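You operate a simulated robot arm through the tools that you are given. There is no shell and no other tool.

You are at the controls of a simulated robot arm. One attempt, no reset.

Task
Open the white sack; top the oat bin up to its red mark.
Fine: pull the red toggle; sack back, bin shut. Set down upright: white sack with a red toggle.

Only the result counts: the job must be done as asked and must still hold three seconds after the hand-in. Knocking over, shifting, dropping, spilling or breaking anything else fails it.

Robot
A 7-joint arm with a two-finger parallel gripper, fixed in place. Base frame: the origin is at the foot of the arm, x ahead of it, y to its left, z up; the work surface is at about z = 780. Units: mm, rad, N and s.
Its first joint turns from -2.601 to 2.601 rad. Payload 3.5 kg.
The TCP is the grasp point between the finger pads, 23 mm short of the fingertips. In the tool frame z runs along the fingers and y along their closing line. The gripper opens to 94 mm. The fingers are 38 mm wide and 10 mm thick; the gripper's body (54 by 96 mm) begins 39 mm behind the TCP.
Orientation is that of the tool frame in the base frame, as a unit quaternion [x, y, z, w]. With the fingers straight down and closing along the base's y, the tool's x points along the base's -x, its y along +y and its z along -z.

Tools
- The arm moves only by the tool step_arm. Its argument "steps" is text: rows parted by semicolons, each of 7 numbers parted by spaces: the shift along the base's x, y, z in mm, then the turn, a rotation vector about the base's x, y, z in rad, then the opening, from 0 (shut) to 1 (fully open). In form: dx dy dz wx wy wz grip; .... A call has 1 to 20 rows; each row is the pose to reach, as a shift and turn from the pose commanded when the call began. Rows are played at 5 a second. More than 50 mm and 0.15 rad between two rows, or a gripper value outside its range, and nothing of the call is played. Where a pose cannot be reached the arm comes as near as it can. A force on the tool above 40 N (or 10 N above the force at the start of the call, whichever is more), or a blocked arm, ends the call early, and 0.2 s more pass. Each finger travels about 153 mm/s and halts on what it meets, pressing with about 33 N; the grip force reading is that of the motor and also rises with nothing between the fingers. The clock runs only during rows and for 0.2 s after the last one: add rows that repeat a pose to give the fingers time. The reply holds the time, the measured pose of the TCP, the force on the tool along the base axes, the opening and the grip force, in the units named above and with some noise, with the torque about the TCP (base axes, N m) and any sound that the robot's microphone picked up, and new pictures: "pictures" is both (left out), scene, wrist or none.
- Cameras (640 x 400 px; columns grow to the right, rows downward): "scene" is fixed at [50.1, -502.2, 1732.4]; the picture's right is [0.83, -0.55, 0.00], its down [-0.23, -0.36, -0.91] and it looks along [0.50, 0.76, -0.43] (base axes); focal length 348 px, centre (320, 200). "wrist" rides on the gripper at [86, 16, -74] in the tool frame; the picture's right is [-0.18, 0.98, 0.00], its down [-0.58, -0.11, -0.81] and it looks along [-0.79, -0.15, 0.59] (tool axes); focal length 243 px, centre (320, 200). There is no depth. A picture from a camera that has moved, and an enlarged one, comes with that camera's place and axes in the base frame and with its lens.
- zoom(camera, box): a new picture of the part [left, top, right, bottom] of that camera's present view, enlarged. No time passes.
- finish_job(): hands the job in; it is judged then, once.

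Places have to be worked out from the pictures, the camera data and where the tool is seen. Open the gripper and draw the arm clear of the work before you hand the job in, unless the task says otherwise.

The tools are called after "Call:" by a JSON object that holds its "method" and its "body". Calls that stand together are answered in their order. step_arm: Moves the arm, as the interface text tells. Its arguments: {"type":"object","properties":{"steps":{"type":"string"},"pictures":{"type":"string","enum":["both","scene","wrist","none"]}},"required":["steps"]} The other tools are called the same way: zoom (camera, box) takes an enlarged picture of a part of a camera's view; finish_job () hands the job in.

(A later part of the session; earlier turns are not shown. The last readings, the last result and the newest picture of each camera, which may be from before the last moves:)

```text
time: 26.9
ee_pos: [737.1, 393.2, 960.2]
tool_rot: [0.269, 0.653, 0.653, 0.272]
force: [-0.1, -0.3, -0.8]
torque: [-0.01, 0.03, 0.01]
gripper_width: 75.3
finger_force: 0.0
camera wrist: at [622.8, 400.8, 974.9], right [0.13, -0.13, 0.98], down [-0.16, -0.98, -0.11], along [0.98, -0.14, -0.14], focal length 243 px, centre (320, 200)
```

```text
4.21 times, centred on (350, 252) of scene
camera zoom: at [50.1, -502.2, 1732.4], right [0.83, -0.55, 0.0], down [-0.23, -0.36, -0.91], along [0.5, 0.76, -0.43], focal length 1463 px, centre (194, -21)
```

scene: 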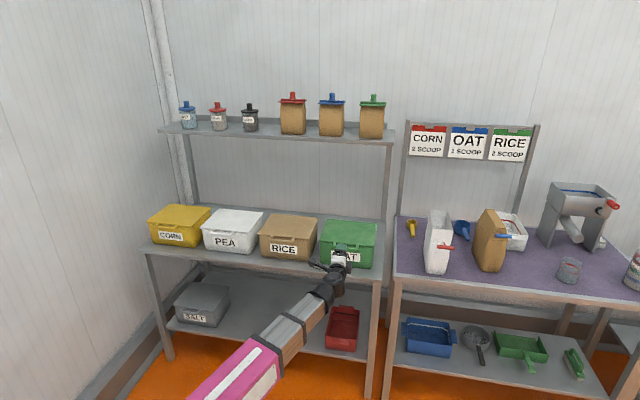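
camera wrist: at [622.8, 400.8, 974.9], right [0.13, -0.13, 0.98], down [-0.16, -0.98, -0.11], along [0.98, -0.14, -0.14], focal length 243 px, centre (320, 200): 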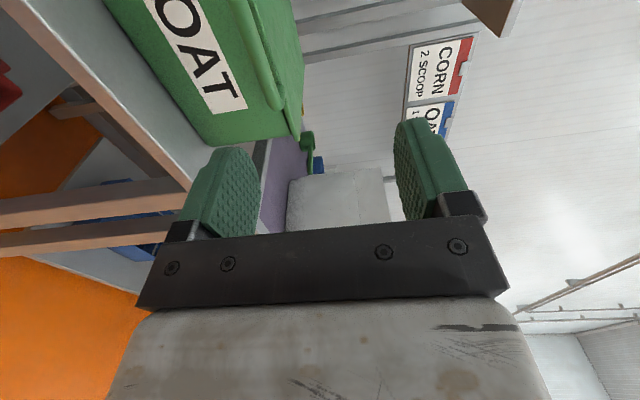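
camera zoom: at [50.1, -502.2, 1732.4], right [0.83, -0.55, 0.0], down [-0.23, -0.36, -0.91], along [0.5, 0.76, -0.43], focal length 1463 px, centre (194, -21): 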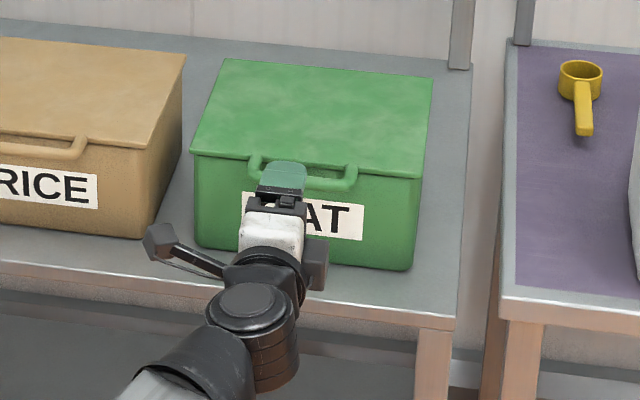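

The handle bar checks out again at n≈942, z≈907. I come level with it, move in so the fingers straddle the bar, and close.

Call:
{"method": "step_arm", "body": {"steps": "15 15 -14 0 0 0 0.8; 30 30 -28 0 0 0 0.8; 45 45 -42 0 0 0 0.8; 60 60 -53 0 0 0 0.8; 75 75 -53 0 0 0 0.8; 90 90 -53 0 0 0 0.8; 102 102 -53 0 0 0 0.8; 102 102 -53 0 0 0 0.8; 102 102 -53 0 0 0 0.5; 102 102 -53 0 0 0 0.2; 102 102 -53 0 0 0 0; 102 102 -53 0 0 0 0; 102 102 -53 0 0 0 0"}}

Call:
{"method": "zoom", "body": {"camera": "wrist", "box": [100, 0, 420, 240]}}

```text
time: 29.6
ee_pos: [840.9, 496.5, 907.0]
tool_rot: [0.269, 0.653, 0.654, 0.271]
force: [2.4, 2.6, 11.5]
torque: [0.39, 0.38, -0.08]
gripper_width: 13.7
finger_force: 45.1
camera wrist: at [725.5, 503.8, 922.2], right [0.13, -0.13, 0.98], down [-0.16, -0.98, -0.11], along [0.98, -0.14, -0.14], focal length 243 px, centre (320, 200)
```

scene: 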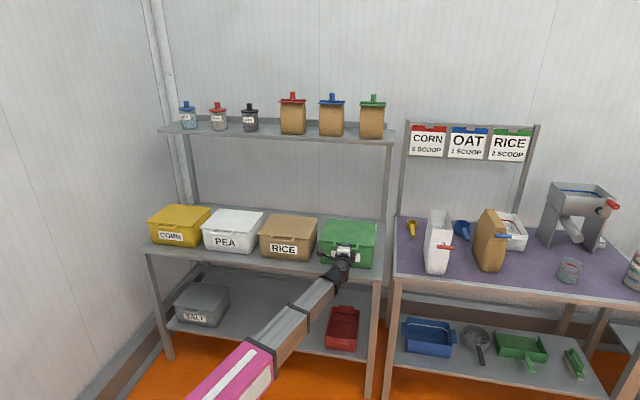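
wrist: 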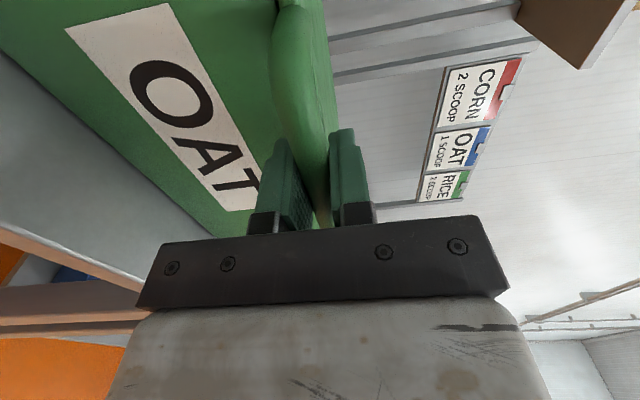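

```text
1.67 times, centred on (260, 120) of wrist
camera zoom: at [725.5, 503.8, 922.2], right [0.13, -0.13, 0.98], down [-0.16, -0.98, -0.11], along [0.98, -0.14, -0.14], focal length 404 px, centre (420, 333)
```

zoom: 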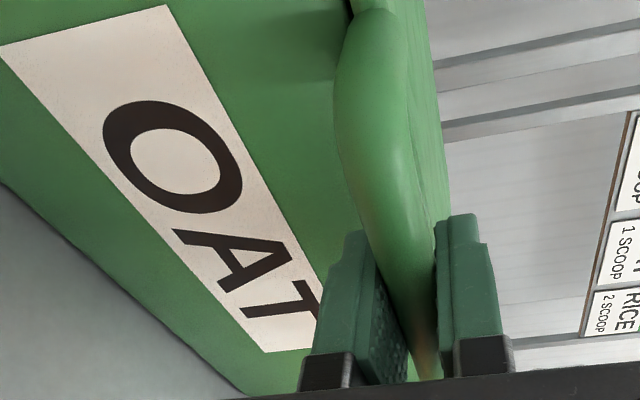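

The handle is held (13.7 mm). I lift along an arc, assuming the lid hinges along its back edge (n≈1180), for a first 0.2 rad, and watch the force.

Call:
{"method": "step_arm", "body": {"steps": "0.2 0.2 11.8 -0.035 0.035 0 0; 0.8 0.8 23.7 -0.071 0.071 0 0; 1.9 1.9 35.4 -0.106 0.106 0 0; 3.3 3.3 47.1 -0.141 0.141 0 0; 3.3 3.3 47.1 -0.141 0.141 0 0"}}

Call:
{"method": "zoom", "body": {"camera": "scene", "box": [300, 205, 400, 300]}}

```text
time: 30.9
ee_pos: [844.3, 499.8, 953.6]
tool_rot: [0.296, 0.715, 0.585, 0.244]
force: [13.6, -5.3, -1.7]
torque: [0.41, 0.52, 0.49]
gripper_width: 13.3
finger_force: 44.8
camera wrist: at [732.1, 510.5, 983.3], right [0.26, 0.01, 0.96], down [-0.16, -0.98, 0.05], along [0.95, -0.17, -0.26], focal length 243 px, centre (320, 200)
```

scene: 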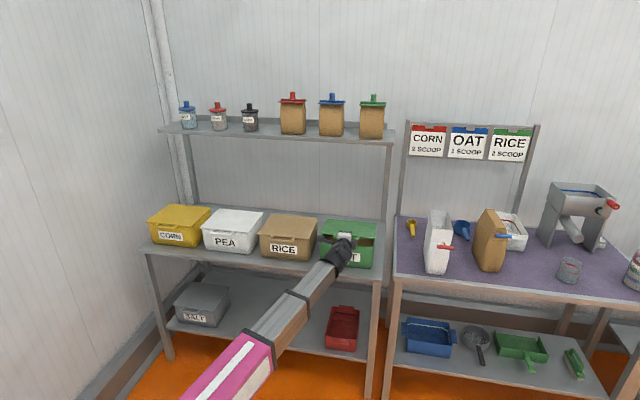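
wrist: 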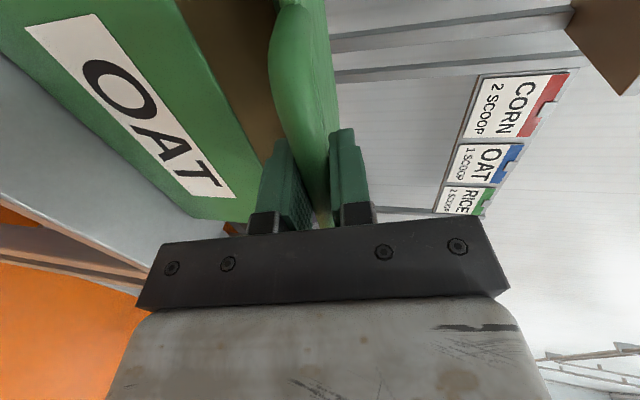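

```text
4.21 times, centred on (350, 252) of scene
camera zoom: at [50.1, -502.2, 1732.4], right [0.83, -0.55, 0.0], down [-0.23, -0.36, -0.91], along [0.5, 0.76, -0.43], focal length 1463 px, centre (194, -21)
```

zoom: 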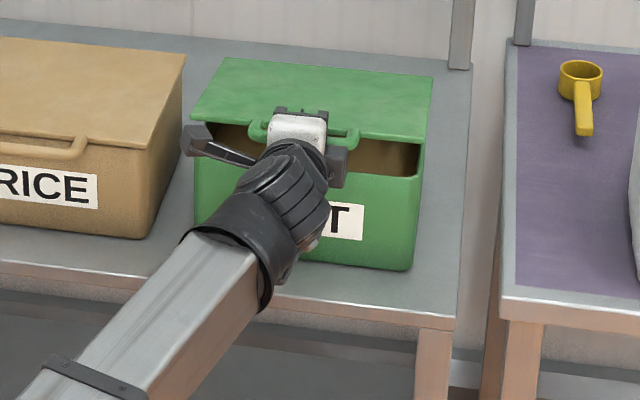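

The lid is hinged at the back and rises as I assumed, with brown contents visible inside and the bin staying still. I carry on along the arc to about 0.9 rad.

Call:
{"method": "step_arm", "body": {"steps": "4.7 3.7 22.9 -0.0707 0.0707 0 0; 10.4 9.4 45.2 -0.1414 0.1414 0 0; 17.7 16.7 66.5 -0.2121 0.2121 0 0; 26.4 25.4 86.7 -0.2828 0.2828 0 0; 36.5 35.6 105.6 -0.3536 0.3536 0 0; 47.8 47.0 122.9 -0.4243 0.4243 0 0; 60.4 59.8 138.5 -0.495 0.495 0 0; 60.4 59.8 138.5 -0.495 0.495 0 0"}}

Call:
{"method": "zoom", "body": {"camera": "scene", "box": [300, 180, 400, 280]}}

```text
time: 32.6
ee_pos: [901.2, 557.6, 1092.6]
tool_rot: [0.36, 0.873, 0.305, 0.127]
force: [0.0, -10.9, 10.6]
torque: [0.16, 0.01, -0.53]
gripper_width: 13.5
finger_force: 45.1
camera wrist: at [816.2, 594.4, 1161.3], right [0.67, 0.42, 0.61], down [0.0, -0.83, 0.56], along [0.74, -0.38, -0.55], focal length 243 px, centre (320, 200)
```

scene: 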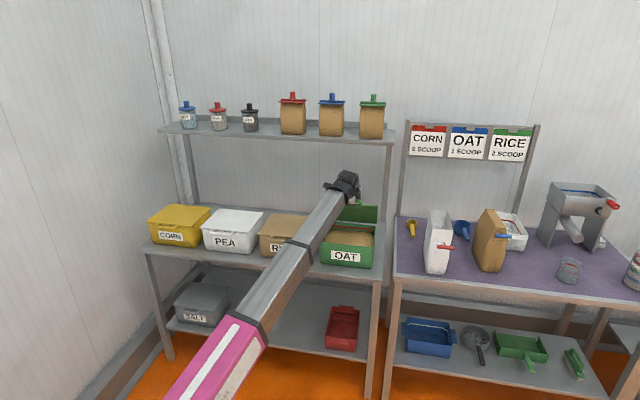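
wrist: 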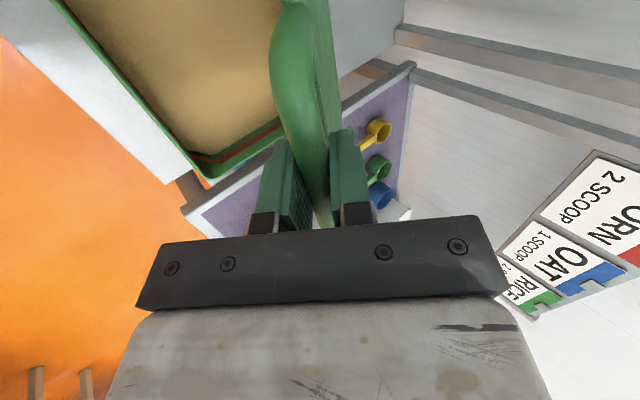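

```text
4.00 times, centred on (350, 230) of scene
camera zoom: at [50.1, -502.2, 1732.4], right [0.83, -0.55, 0.0], down [-0.23, -0.36, -0.91], along [0.5, 0.76, -0.43], focal length 1390 px, centre (200, 80)
```

zoom: 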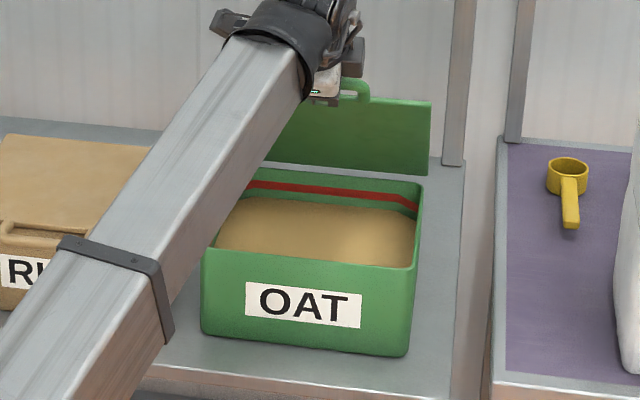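

The inside is visible now: a red line near the rim, with the oat level below it. I zoom in to gauge the gap.

Call:
{"method": "zoom", "body": {"camera": "scene", "box": [345, 215, 385, 255]}}

Call:
{"method": "zoom", "body": {"camera": "wrist", "box": [40, 0, 340, 190]}}

```text
10.00 times, centred on (365, 235) of scene
camera zoom: at [50.1, -502.2, 1732.4], right [0.83, -0.55, 0.0], down [-0.23, -0.36, -0.91], along [0.5, 0.76, -0.43], focal length 3475 px, centre (-130, -150)
```

zoom: 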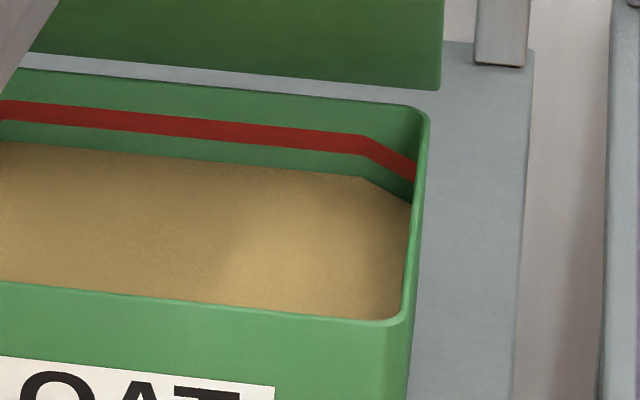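

```text
2.11 times, centred on (190, 95) of wrist
camera zoom: at [816.2, 594.4, 1161.3], right [0.67, 0.42, 0.61], down [0.0, -0.83, 0.56], along [0.74, -0.38, -0.55], focal length 511 px, centre (594, 421)
```

zoom: 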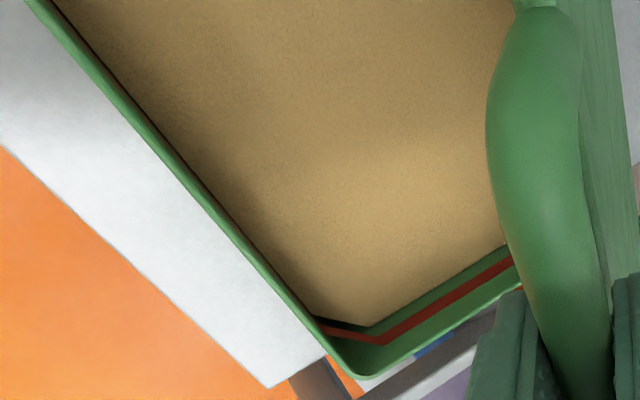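

The gap from the oat surface to the red line looks like about 15 mm. I continue opening the lid toward vertical.

Call:
{"method": "step_arm", "body": {"steps": "6.9 6.4 7.5 -0.0354 0.0354 0 0; 13.8 13.2 14.2 -0.0707 0.0707 0 0; 21 20.4 20.5 -0.1061 0.1061 0 0; 28.3 27.8 26 -0.1414 0.1414 0 0; 36 35.4 31.2 -0.1768 0.1768 0 0; 43.6 43.1 35.8 -0.2121 0.2121 0 0; 51.5 51 40 -0.2475 0.2475 0 0; 59.5 59 43.5 -0.2828 0.2828 0 0; 67.7 67.2 46.4 -0.3182 0.3182 0 0; 75.9 75.4 48.7 -0.3536 0.3536 0 0; 75.9 75.4 48.7 -0.3536 0.3536 0 0"}}

Call:
{"method": "zoom", "body": {"camera": "scene", "box": [300, 160, 400, 260]}}

```text
time: 35.0
ee_pos: [977.8, 633.6, 1142.3]
tool_rot: [0.379, 0.921, 0.081, 0.034]
force: [-4.8, -3.3, 33.9]
torque: [0.12, 0.05, -0.56]
gripper_width: 13.5
finger_force: 44.5
camera wrist: at [917.9, 696.2, 1218.4], right [0.81, 0.56, 0.17], down [0.24, -0.58, 0.78], along [0.53, -0.59, -0.61], focal length 243 px, centre (320, 200)
```

scene: 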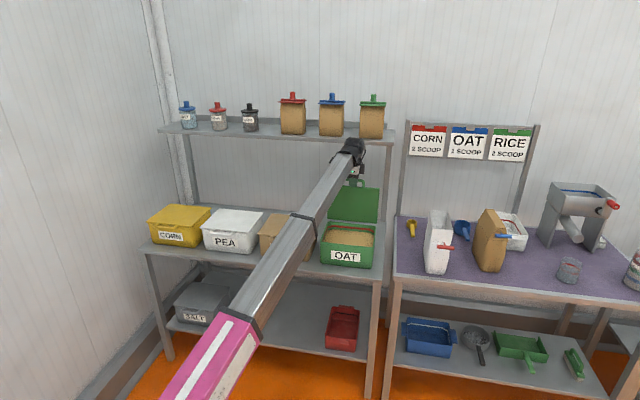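
wrist: 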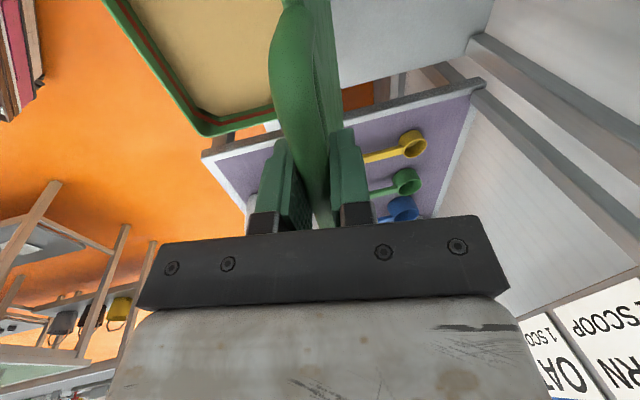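

```text
4.00 times, centred on (350, 210) of scene
camera zoom: at [50.1, -502.2, 1732.4], right [0.83, -0.55, 0.0], down [-0.23, -0.36, -0.91], along [0.5, 0.76, -0.43], focal length 1390 px, centre (200, 160)
```

zoom: 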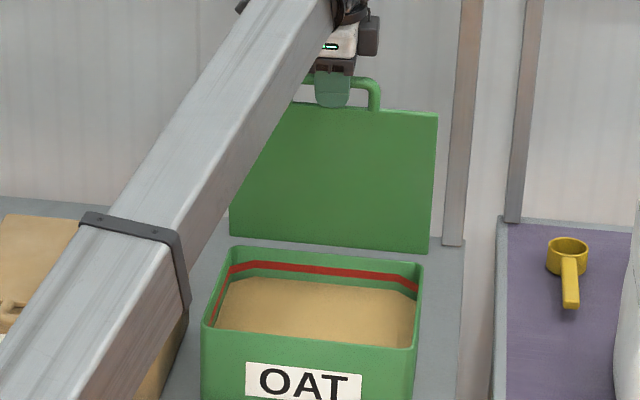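

The lid is near vertical. The upward push of about 34 N suggests my arc is a couple of millimetres too low here, so I ease up slightly and take the lid just past vertical.

Call:
{"method": "step_arm", "body": {"steps": "0 0 1.5 0 0 0 0; 4 4 3.5 -0.015 0.015 0 0; 8.4 8.4 4.5 -0.03 0.03 0 0; 12.6 12.6 5.0 -0.045 0.045 0 0; 16.8 16.8 5.3 -0.06 0.06 0 0; 21 21 5.5 -0.07 0.07 0 0; 25.1 25.1 5.6 -0.08 0.08 0 0; 29.3 29.3 5.7 -0.09 0.09 0 0; 33.5 33.5 5.7 -0.10 0.10 0 0; 33.5 33.5 5.7 -0.10 0.10 0 0"}}

Call:
{"method": "zoom", "body": {"camera": "scene", "box": [300, 160, 400, 260]}}

```text
time: 37.2
ee_pos: [1011.5, 668.6, 1147.4]
tool_rot: [0.381, 0.924, 0.015, 0.008]
force: [1.1, -0.5, -1.1]
torque: [-0.13, -0.14, -0.59]
gripper_width: 13.4
finger_force: 44.7
camera wrist: at [959.8, 738.2, 1222.2], right [0.82, 0.57, 0.03], down [0.32, -0.51, 0.8], along [0.47, -0.65, -0.6], focal length 243 px, centre (320, 200)
```

scene: 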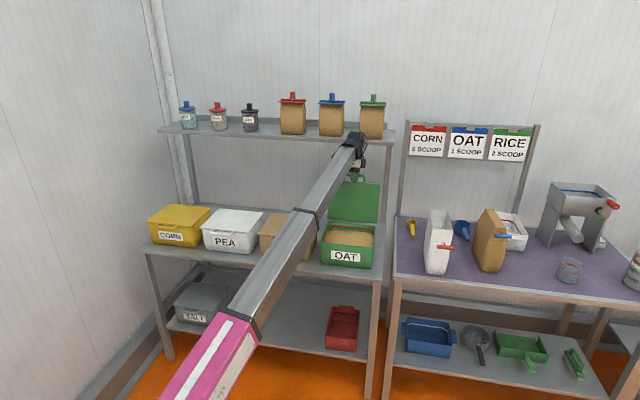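
wrist: 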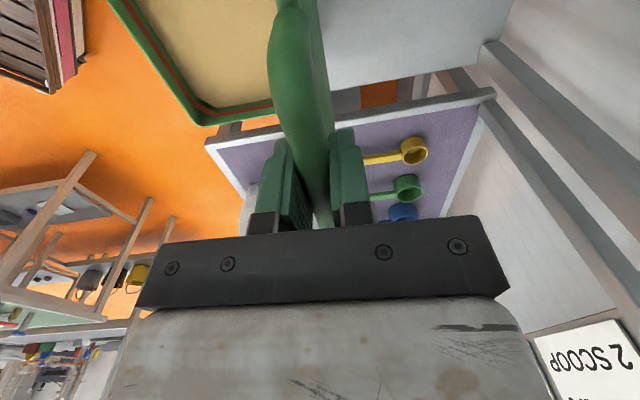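

```text
4.00 times, centred on (350, 210) of scene
camera zoom: at [50.1, -502.2, 1732.4], right [0.83, -0.55, 0.0], down [-0.23, -0.36, -0.91], along [0.5, 0.76, -0.43], focal length 1390 px, centre (200, 160)
```

zoom: 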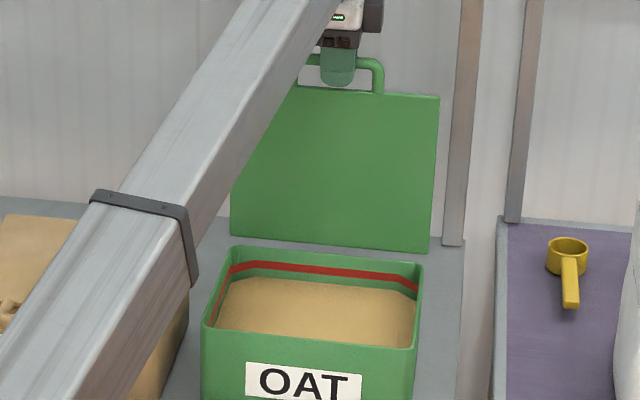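

Forces have dropped to almost nothing and the handle is now slightly past the hinge line. I nudge the lid about 15 mm further back (staying clear of the upper shelf), then open the fingers to see if it stays.

Call:
{"method": "step_arm", "body": {"steps": "3.5 3.5 0 0 0 0 0; 7 7 -0.3 0 0 0 0; 10.5 10.5 -0.8 0 0 0 0; 10.5 10.5 -0.8 0 0 0 0; 10.5 10.5 -0.8 0 0 0 0.15; 10.5 10.5 -0.8 0 0 0 0.3; 10.5 10.5 -0.8 0 0 0 0.4; 10.5 10.5 -0.8 0 0 0 0.4"}}

Call:
{"method": "zoom", "body": {"camera": "scene", "box": [300, 130, 400, 230]}}

```text
time: 39.0
ee_pos: [1022.4, 678.3, 1145.7]
tool_rot: [0.381, 0.924, 0.017, 0.006]
force: [0.4, 0.0, -0.4]
torque: [-0.02, 0.02, 0.01]
gripper_width: 37.5
finger_force: 0.2
camera wrist: at [970.4, 749.2, 1220.9], right [0.82, 0.57, 0.03], down [0.32, -0.51, 0.8], along [0.47, -0.65, -0.6], focal length 243 px, centre (320, 200)
```

scene: 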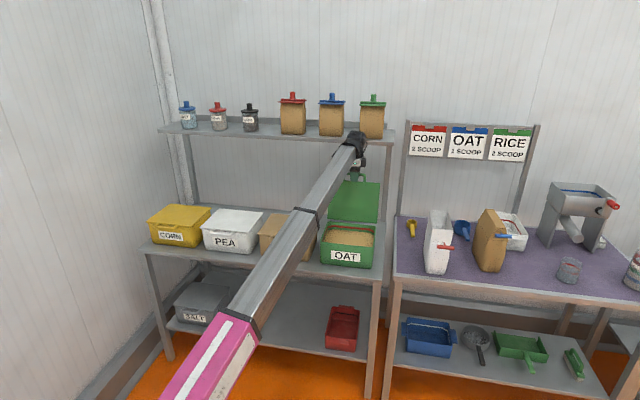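
wrist: 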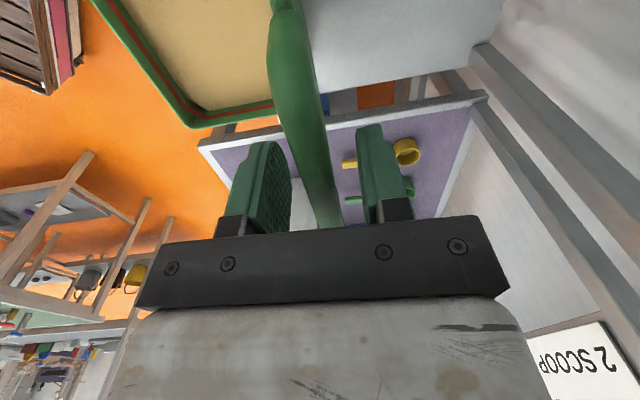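

```text
4.00 times, centred on (350, 180) of scene
camera zoom: at [50.1, -502.2, 1732.4], right [0.83, -0.55, 0.0], down [-0.23, -0.36, -0.91], along [0.5, 0.76, -0.43], focal length 1390 px, centre (200, 280)
```

zoom: 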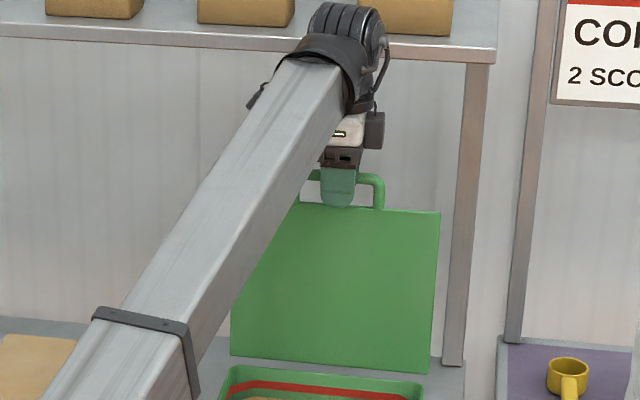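

The bar is free between the open fingers and the lid appears to stay. I wait a second, then rise straight up to clear the handle.

Call:
{"method": "step_arm", "body": {"steps": "0 0 0 0 0 0 0.6; 0 0 0 0 0 0 0.6; 0 0 0 0 0 0 0.6; 0 0 0 0 0 0 0.6; 0 0 10 0 0 0 0.6; 0 0 20 0 0 0 0.6; 0 0 30 0 0 0 0.6; 0 0 40 0 0 0 0.6; -5 -5 48 0 0 0 0.6; -10 -10 50 0 0 0 0.6; -10 -10 50 0 0 0 0.6"}}

Call:
{"method": "zoom", "body": {"camera": "scene", "box": [300, 130, 400, 230]}}

```text
time: 41.5
ee_pos: [1011.6, 669.5, 1195.8]
tool_rot: [0.38, 0.925, 0.016, 0.006]
force: [-1.1, 0.4, -0.5]
torque: [0.01, 0.03, 0.04]
gripper_width: 56.2
finger_force: 0.0
camera wrist: at [959.1, 738.6, 1271.4], right [0.82, 0.57, 0.03], down [0.32, -0.51, 0.8], along [0.47, -0.65, -0.6], focal length 243 px, centre (320, 200)
```

scene: 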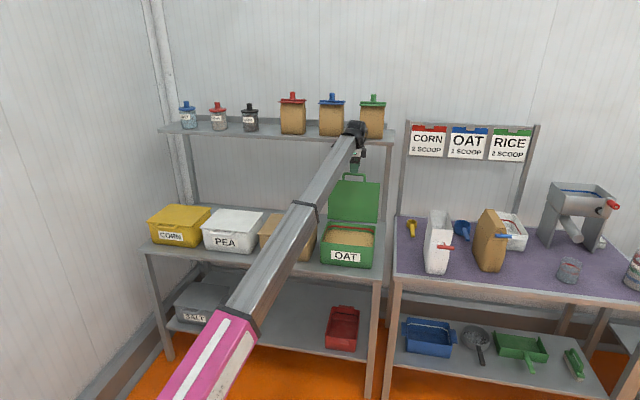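
wrist: 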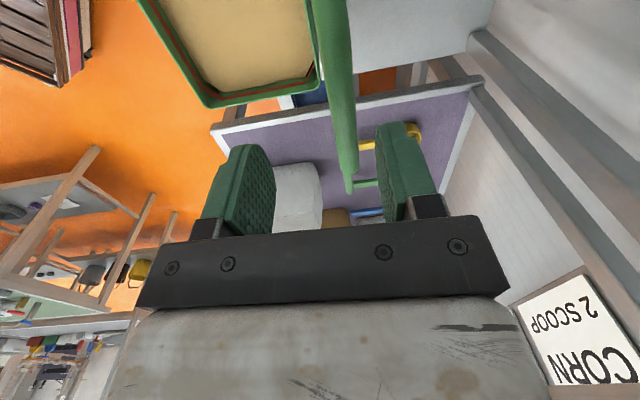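

```text
4.00 times, centred on (350, 180) of scene
camera zoom: at [50.1, -502.2, 1732.4], right [0.83, -0.55, 0.0], down [-0.23, -0.36, -0.91], along [0.5, 0.76, -0.43], focal length 1390 px, centre (200, 280)
```

zoom: 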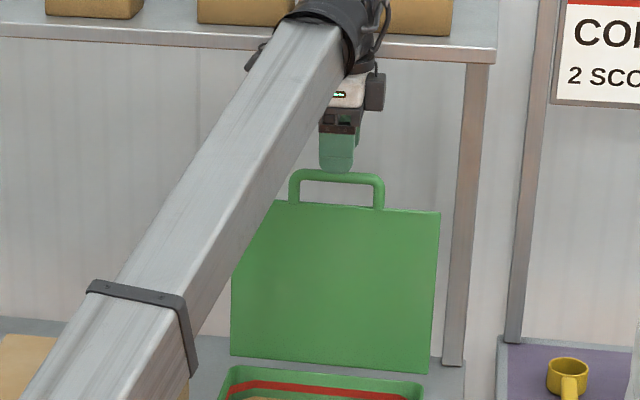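

The lid stands open by itself, so next is the sack. I back straight out from the shelf area first, at this height.

Call:
{"method": "step_arm", "body": {"steps": "-20 -20 2 0 0 0 0.6; -45 -45 4 0 0 0 0.6; -70 -70 4 0 0 0 0.6; -100 -100 4 0 0 0 0.6; -130 -130 0 0 0 0 0.6; -160 -160 -5 0 0 0 0.6; -185 -185 -10 0 0 0 0.6; -185 -185 -10 0 0 0 0.6"}}

Call:
{"method": "zoom", "body": {"camera": "scene", "box": [300, 160, 400, 280]}}

```text
time: 43.2
ee_pos: [827.6, 485.0, 1186.1]
tool_rot: [0.381, 0.925, 0.015, 0.007]
force: [0.3, 0.1, 0.6]
torque: [0.0, 0.01, 0.02]
gripper_width: 56.6
finger_force: 0.0
camera wrist: at [774.9, 555.0, 1261.4], right [0.82, 0.57, 0.03], down [0.32, -0.51, 0.8], along [0.47, -0.65, -0.6], focal length 243 px, centre (320, 200)
```

scene: 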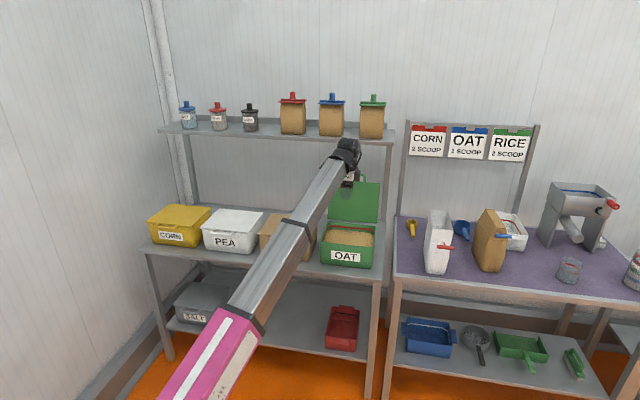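
wrist: 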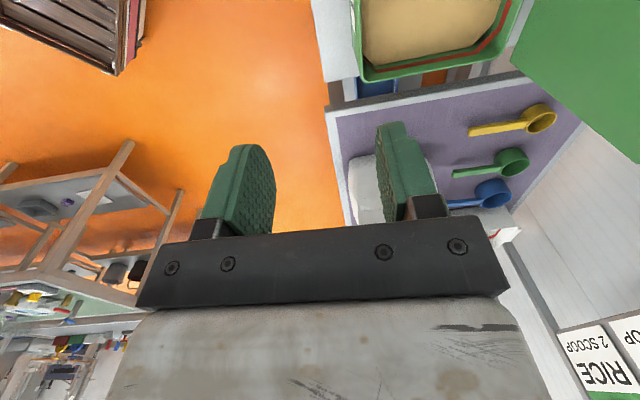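

```text
3.33 times, centred on (350, 220) of scene
camera zoom: at [50.1, -502.2, 1732.4], right [0.83, -0.55, 0.0], down [-0.23, -0.36, -0.91], along [0.5, 0.76, -0.43], focal length 1158 px, centre (220, 133)
```

zoom: 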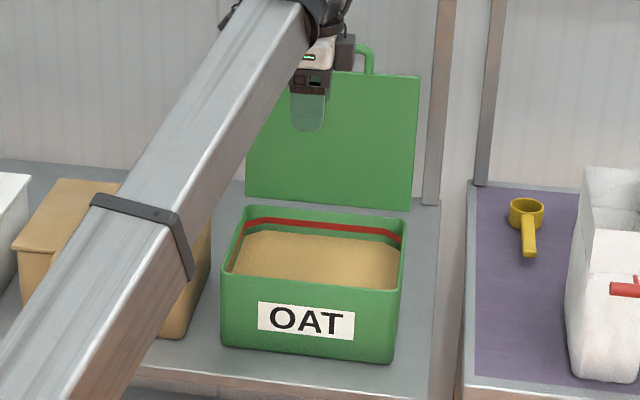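

Lid steady, bin undisturbed. I swing back toward the front of the sack while levelling the tool to horizontal.

Call:
{"method": "step_arm", "body": {"steps": "0 -15 -4 0.0905 -0.0905 0 0.8; 2 -40 -10 0.181 -0.181 0 0.8; 5 -65 -18 0.2715 -0.2715 0 0.8; 10 -90 -26 0.362 -0.362 0 0.8; 16 -115 -34 0.4525 -0.4525 0 0.8; 22 -140 -42 0.543 -0.543 0 0.8; 28 -168 -50 0.6335 -0.6335 0 0.9; 35 -196 -58 0.724 -0.724 0 1; 42 -224 -66 0.8145 -0.8145 0 1; 49 -252 -74 0.905 -0.905 0 1; 56 -278 -80 0.9955 -0.9955 0 1; 63.4 -301 -86 1.086 -1.086 0 1; 63.4 -301 -86 1.086 -1.086 0 1"}}

```text
time: 46.0
ee_pos: [890.3, 182.0, 1098.4]
tool_rot: [0.27, 0.654, 0.652, 0.272]
force: [-0.4, -0.8, 0.3]
torque: [-0.02, 0.01, -0.03]
gripper_width: 94.0
finger_force: 0.1
camera wrist: at [776.0, 190.5, 1115.3], right [0.13, -0.13, 0.98], down [-0.16, -0.98, -0.11], along [0.98, -0.14, -0.15], focal length 243 px, centre (320, 200)
```

scene: 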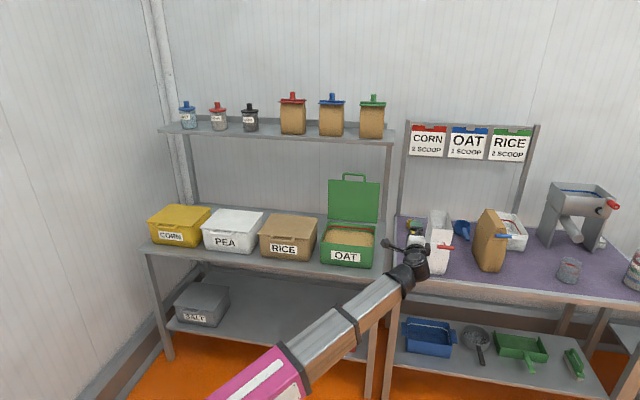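
wrist: 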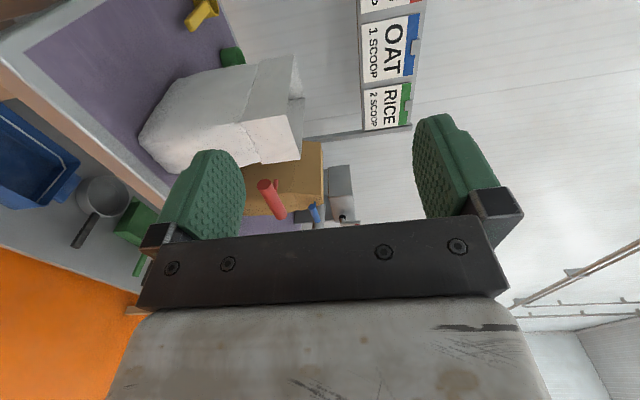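

Now I roll the tool 90° so the fingers close across the sack's width with the camera above, while centring in front of the sack at a distance.

Call:
{"method": "step_arm", "body": {"steps": "6 -8 -8 0.0926 0.0926 0 1; 13 -17 -16 0.185 0.185 0 1; 19 -26 -24 0.278 0.278 0 1; 26 -34 -33 0.370 0.370 0 1; 32 -43 -41 0.463 0.463 0 1; 39 -52 -49 0.555 0.555 0 1; 45 -60 -57 0.648 0.648 0 1; 51 -69 -65 0.741 0.741 0 1; 58 -77 -74 0.833 0.833 0 1; 64 -86 -82 0.926 0.926 0 1; 71 -95 -90 1.018 1.018 0 1; 77 -103 -98 1.111 1.111 0 1; 77 -103 -98 1.111 1.111 0 1"}}

```text
time: 48.9
ee_pos: [967.6, 79.4, 1003.5]
tool_rot: [0.652, 0.273, 0.653, -0.271]
force: [0.5, -0.7, 0.8]
torque: [0.01, -0.01, -0.03]
gripper_width: 94.3
finger_force: 0.0
camera wrist: at [926.4, 15.2, 1089.6], right [0.7, -0.69, -0.18], down [-0.65, -0.5, -0.58], along [0.31, 0.52, -0.79], focal length 243 px, centre (320, 200)
```

scene: 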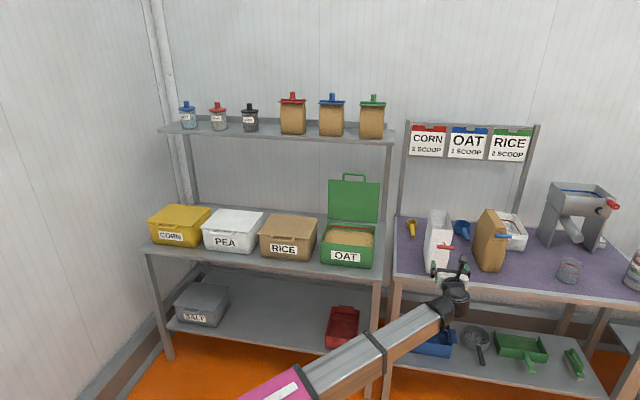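
wrist: 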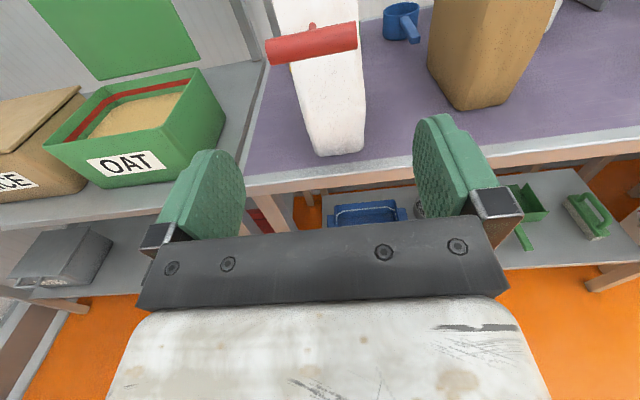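

The camera-up attitude works and gives a clear front view of the sack. I zoom to measure its width and centre.

Call:
{"method": "zoom", "body": {"camera": "wrist", "box": [230, 0, 430, 170]}}

Call:
{"method": "zoom", "body": {"camera": "scene", "box": [400, 200, 490, 290]}}

```text
2.35 times, centred on (330, 85) of wrist
camera zoom: at [926.4, 15.2, 1089.6], right [0.7, -0.69, -0.18], down [-0.65, -0.5, -0.58], along [0.31, 0.52, -0.79], focal length 571 px, centre (296, 471)
```

zoom: 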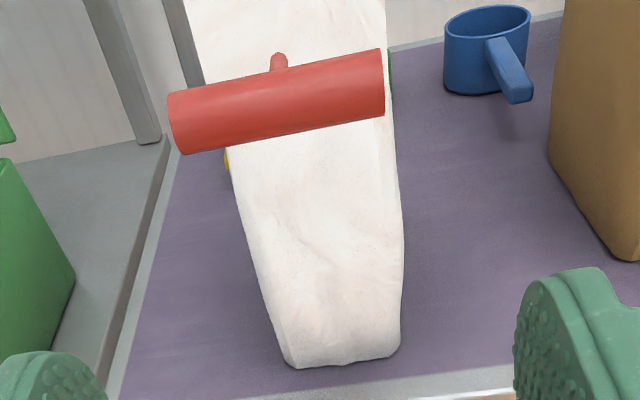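

```text
4.44 times, centred on (445, 245) of scene
camera zoom: at [50.1, -502.2, 1732.4], right [0.83, -0.55, 0.0], down [-0.23, -0.36, -0.91], along [0.5, 0.76, -0.43], focal length 1544 px, centre (-236, 0)
```

zoom: 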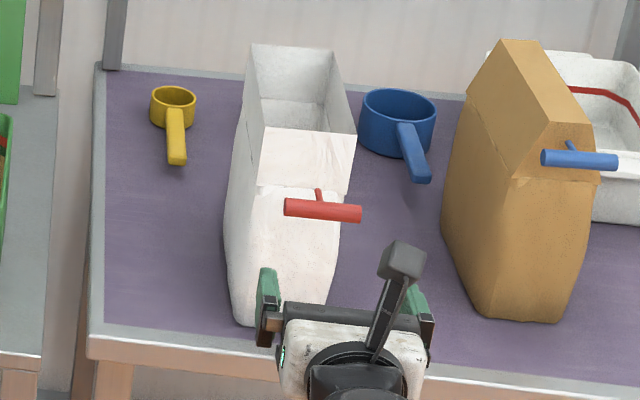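

The sack is about 85 mm wide at mid-height, centred near s≈627, so the 94 mm opening just fits. I drop to z≈893, where the camera passes beneath the protruding toggle, and advance until the fingertips are just short of the sack.

Call:
{"method": "step_arm", "body": {"steps": "0 0 -30 0 0 0 1; 0 0 -60 0 0 0 1; 0 0 -90 0 0 0 1; -0.7 0.7 -110.5 0 0 0 1; 24 26 -110.5 0 0 0 1; 49 51 -110.5 0 0 0 1; 74 76 -110.5 0 0 0 1; 99 101 -110.5 0 0 0 1; 122 124 -110.5 0 0 0 1; 135 137 -110.5 0 0 0 1; 135 137 -110.5 0 0 0 1"}}

Call:
{"method": "zoom", "body": {"camera": "scene", "box": [400, 200, 490, 290]}}

Call:
{"method": "zoom", "body": {"camera": "wrist", "box": [130, 0, 530, 250]}}

```text
time: 51.2
ee_pos: [1102.5, 215.5, 891.1]
tool_rot: [0.653, 0.272, 0.653, -0.27]
force: [0.8, 0.1, -0.1]
torque: [0.02, 0.0, 0.02]
gripper_width: 94.1
finger_force: 0.0
camera wrist: at [1060.9, 151.4, 977.3], right [0.7, -0.69, -0.18], down [-0.64, -0.5, -0.58], along [0.31, 0.52, -0.79], focal length 243 px, centre (320, 200)
```

scene: 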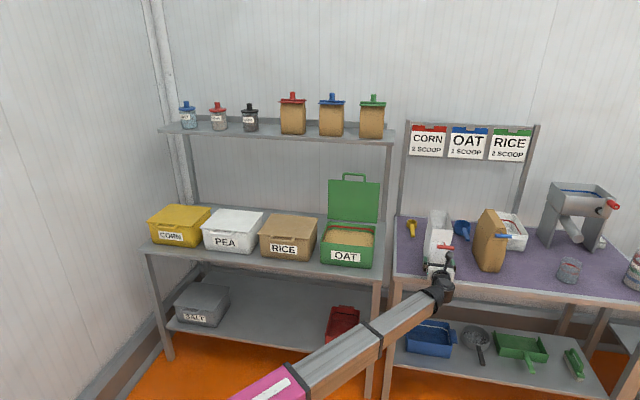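
wrist: 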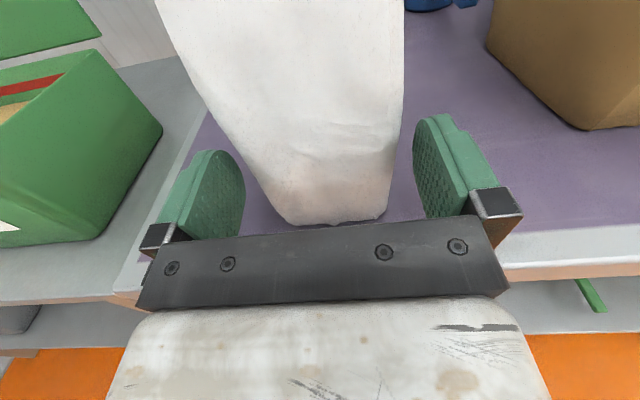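

```text
4.44 times, centred on (445, 245) of scene
camera zoom: at [50.1, -502.2, 1732.4], right [0.83, -0.55, 0.0], down [-0.23, -0.36, -0.91], along [0.5, 0.76, -0.43], focal length 1544 px, centre (-236, 0)
```

zoom: 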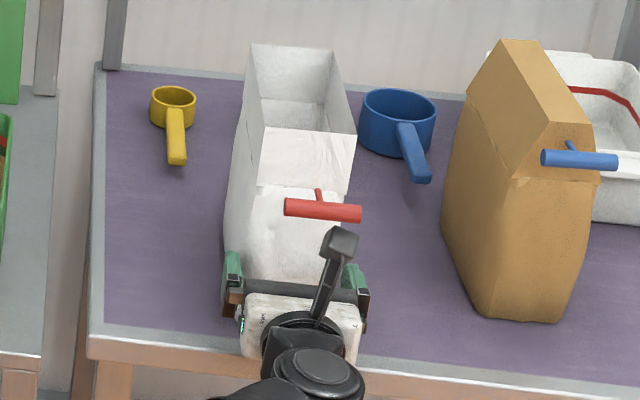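

```text
1.60 times, centred on (330, 125) of wrist
camera zoom: at [1060.9, 151.4, 977.3], right [0.7, -0.69, -0.18], down [-0.64, -0.5, -0.58], along [0.31, 0.52, -0.79], focal length 388 px, centre (304, 320)
```

zoom: 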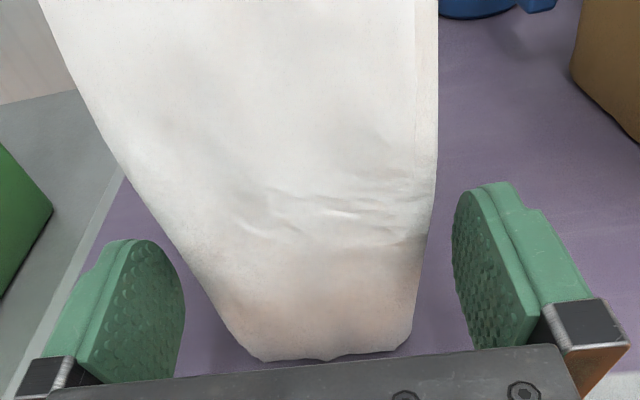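

The view from close up puts the sack's centre at s≈625.5 with roughly 5 mm clearance each side. I shift 1.5 mm left and slide the fingers along both sides slowly.

Call:
{"method": "step_arm", "body": {"steps": "-1 1 1 0 0 0 1; 5 7 1 0 0 0 1; 11 13 1 0 0 0 1; 17 19 1 0 0 0 1; 23 25 1 0 0 0 1; 29 31 1 0 0 0 1; 34.3 36.3 1 0 0 0 1; 34.3 36.3 1 0 0 0 1"}}

Call:
{"method": "zoom", "body": {"camera": "wrist", "box": [130, 0, 530, 250]}}

Call:
{"method": "zoom", "body": {"camera": "scene", "box": [400, 200, 490, 290]}}

```text
time: 53.0
ee_pos: [1138.1, 253.6, 893.5]
tool_rot: [0.653, 0.273, 0.653, -0.271]
force: [-0.4, -0.2, 0.8]
torque: [0.0, 0.02, 0.0]
gripper_width: 93.9
finger_force: 0.1
camera wrist: at [1095.6, 188.5, 979.5], right [0.7, -0.69, -0.18], down [-0.64, -0.5, -0.58], along [0.31, 0.52, -0.79], focal length 243 px, centre (320, 200)
```

scene: 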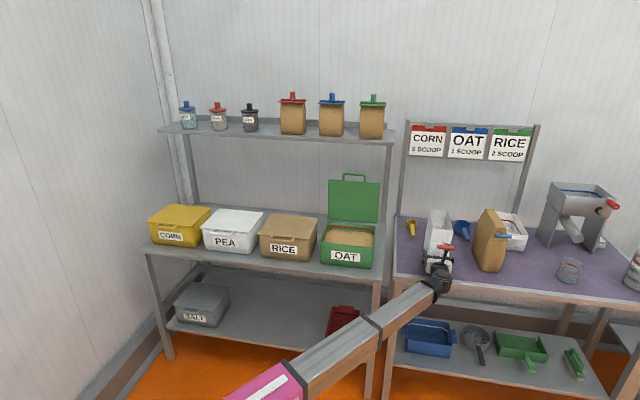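
wrist: 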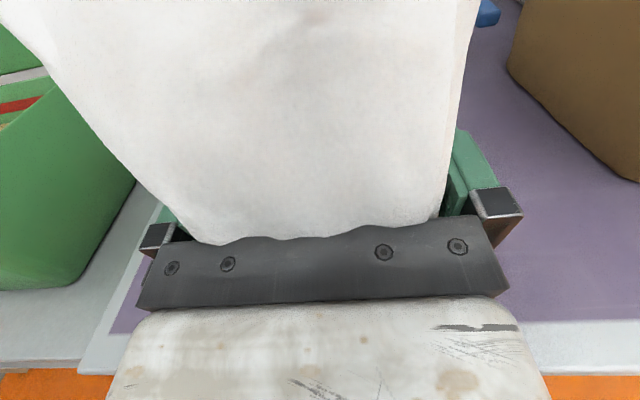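

```text
1.60 times, centred on (330, 125) of wrist
camera zoom: at [1095.6, 188.5, 979.5], right [0.7, -0.69, -0.18], down [-0.64, -0.5, -0.58], along [0.31, 0.52, -0.79], focal length 388 px, centre (304, 320)
```

zoom: 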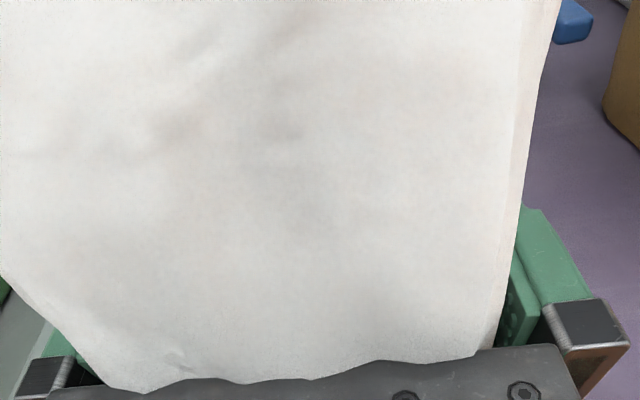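

```text
4.44 times, centred on (445, 245) of scene
camera zoom: at [50.1, -502.2, 1732.4], right [0.83, -0.55, 0.0], down [-0.23, -0.36, -0.91], along [0.5, 0.76, -0.43], focal length 1544 px, centre (-236, 0)
```

zoom: 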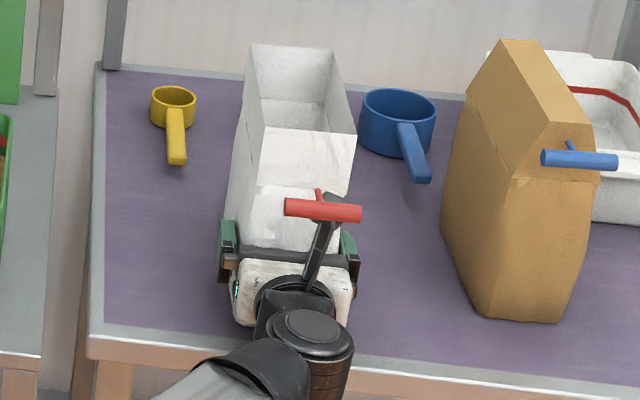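

The fingers straddle the sack with no contact force and the sack hasn't moved. I close the gripper on it.

Call:
{"method": "step_arm", "body": {"steps": "0 0 0 0 0 0 0.95; 0 0 0 0 0 0 0.9; 0 0 0 0 0 0 0.85; 0 0 0 0 0 0 0.8; 0 0 0 0 0 0 0.7; 0 0 0 0 0 0 0.5; 0 0 0 0 0 0 0.3; 0 0 0 0 0 0 0.1; 0 0 0 0 0 0 0; 0 0 0 0 0 0 0"}}

Call:
{"method": "zoom", "body": {"camera": "scene", "box": [400, 200, 490, 290]}}

```text
time: 55.2
ee_pos: [1137.7, 253.9, 893.0]
tool_rot: [0.652, 0.273, 0.653, -0.27]
force: [0.5, 1.2, 1.5]
torque: [0.24, 0.17, -0.15]
gripper_width: 80.0
finger_force: 32.9
camera wrist: at [1095.5, 188.5, 979.5], right [0.7, -0.69, -0.18], down [-0.64, -0.5, -0.58], along [0.31, 0.52, -0.79], focal length 243 px, centre (320, 200)
```

scene: 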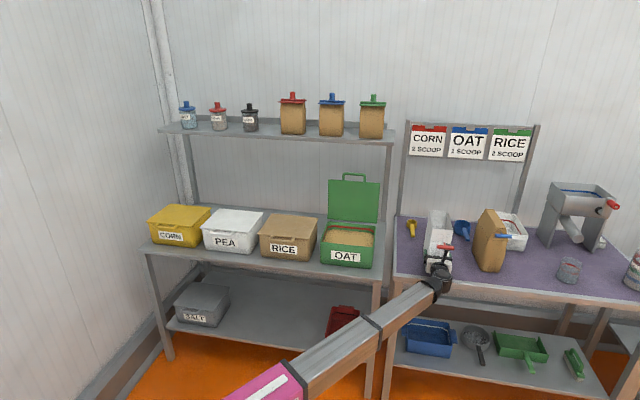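
wrist: 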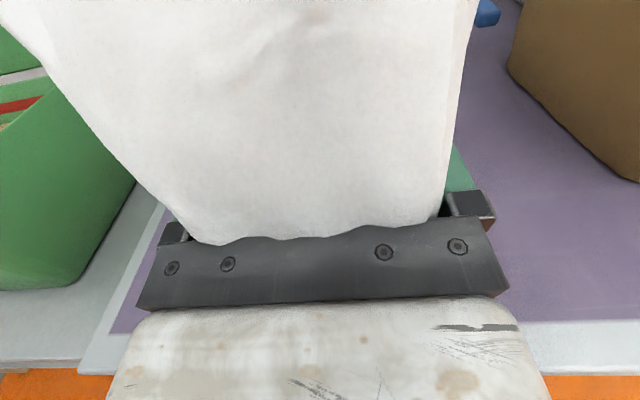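

```text
4.44 times, centred on (445, 245) of scene
camera zoom: at [50.1, -502.2, 1732.4], right [0.83, -0.55, 0.0], down [-0.23, -0.36, -0.91], along [0.5, 0.76, -0.43], focal length 1544 px, centre (-236, 0)
```

zoom: 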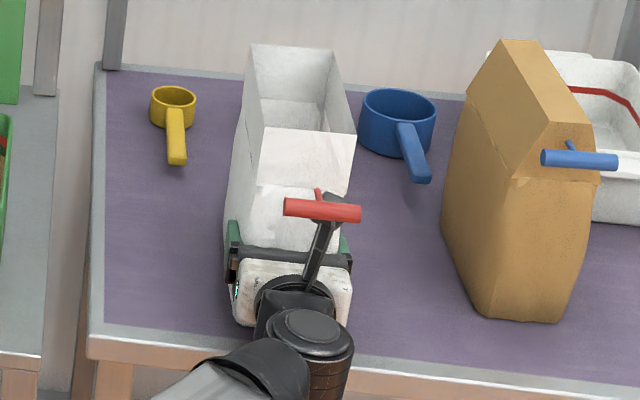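

Gripped at 80 mm with 33 N. I lift a test 15 mm to feel the weight and check for any tilt.

Call:
{"method": "step_arm", "body": {"steps": "0 0 3 0 0 0 0; 0 0 6 0 0 0 0; 0 0 9 0 0 0 0; 0 0 12 0 0 0 0; 0 0 15 0 0 0 0; 0 0 15 0 0 0 0; 0 0 15 0 0 0 0"}}

Call:
{"method": "zoom", "body": {"camera": "scene", "box": [400, 200, 490, 290]}}

```text
time: 56.9
ee_pos: [1137.5, 253.0, 907.8]
tool_rot: [0.653, 0.272, 0.653, -0.27]
force: [0.0, 0.3, -7.9]
torque: [-0.22, 0.23, -0.01]
gripper_width: 79.9
finger_force: 32.9
camera wrist: at [1095.5, 188.6, 993.7], right [0.7, -0.69, -0.18], down [-0.64, -0.5, -0.58], along [0.31, 0.52, -0.79], focal length 243 px, centre (320, 200)
```

scene: 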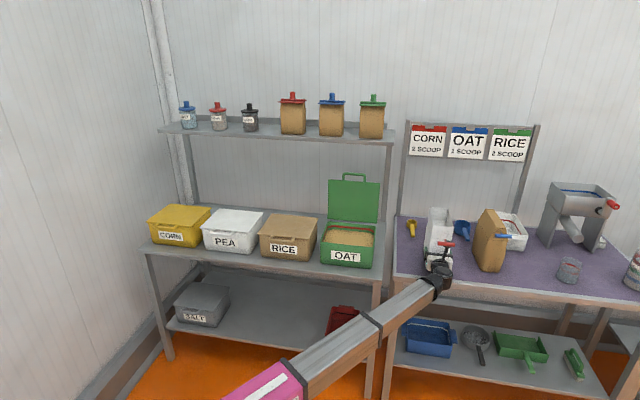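
wrist: 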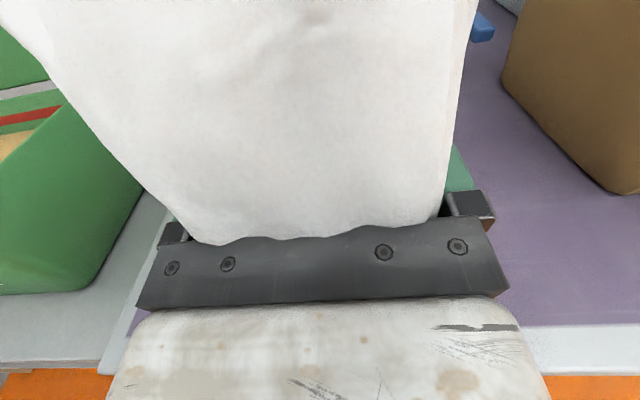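

```text
4.44 times, centred on (445, 245) of scene
camera zoom: at [50.1, -502.2, 1732.4], right [0.83, -0.55, 0.0], down [-0.23, -0.36, -0.91], along [0.5, 0.76, -0.43], focal length 1544 px, centre (-236, 0)
```

zoom: 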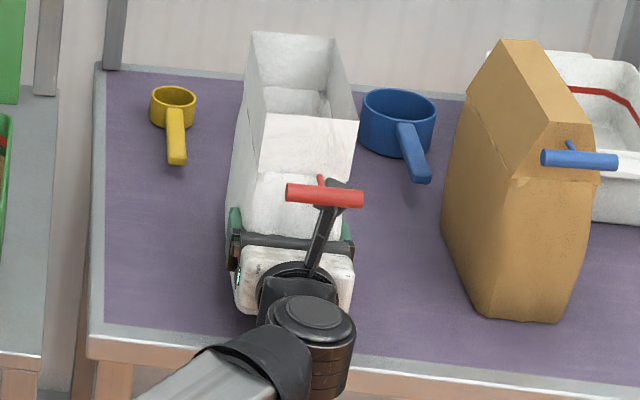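

The sack weighs about 8 N and hangs level with no slip. I lift it well clear and carry it slowly to the oat bin, stopping with it upright in front of and above the bin.

Call:
{"method": "step_arm", "body": {"steps": "0 0 20 0 0 0 0; 0 0 45 0 0 0 0; 0 0 70 0 0 0 0; 0 0 95 0 0 0 0; 0 0 120 0 0 0 0; -5 3 145 0 0 0 0; -20 11 160 0 0 0 0; -40 22 172 0 0 0 0; -65 36 177 0 0 0 0; -90 50 177 0 0 0 0; -115 64 177 0 0 0 0; -140 78 177 0 0 0 0; -165 92 177 0 0 0 0; -190 106 177 0 0 0 0; -215 120 177 0 0 0 0; -240 134 177 0 0 0 0; -265 148 177 0 0 0 0; -290 162 177 0 0 0 0; -305 170 177 0 0 0 0; -305 170 177 0 0 0 0"}}

Call:
{"method": "zoom", "body": {"camera": "scene", "box": [290, 150, 430, 280]}}

```text
time: 61.0
ee_pos: [831.7, 424.6, 1084.3]
tool_rot: [0.652, 0.273, 0.653, -0.271]
force: [0.4, -0.2, -8.0]
torque: [-0.27, 0.26, -0.01]
gripper_width: 79.9
finger_force: 32.9
camera wrist: at [790.0, 358.6, 1171.0], right [0.7, -0.69, -0.18], down [-0.65, -0.5, -0.58], along [0.31, 0.52, -0.79], focal length 243 px, centre (320, 200)
```

scene: 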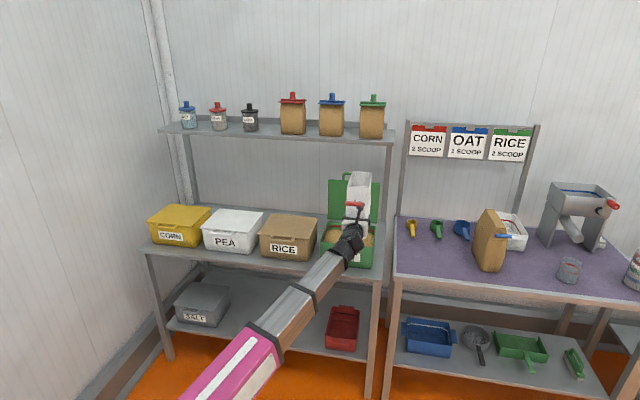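
wrist: 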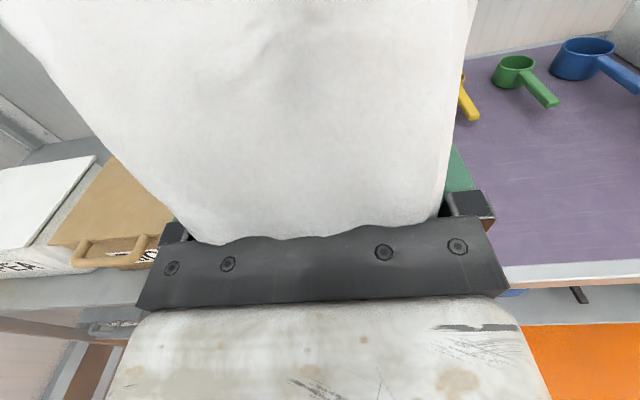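

```text
3.08 times, centred on (360, 215) of scene
camera zoom: at [50.1, -502.2, 1732.4], right [0.83, -0.55, 0.0], down [-0.23, -0.36, -0.91], along [0.5, 0.76, -0.43], focal length 1069 px, centre (197, 154)
```

zoom: 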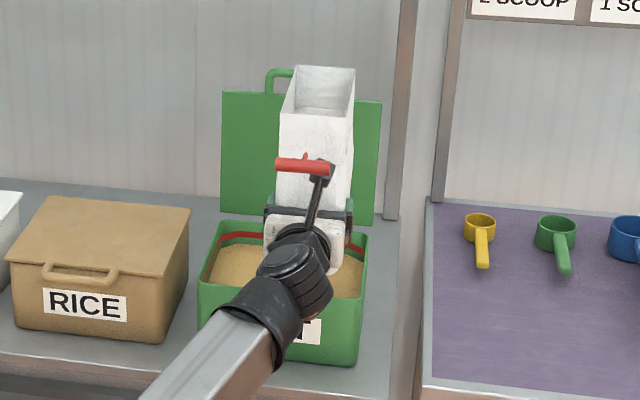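

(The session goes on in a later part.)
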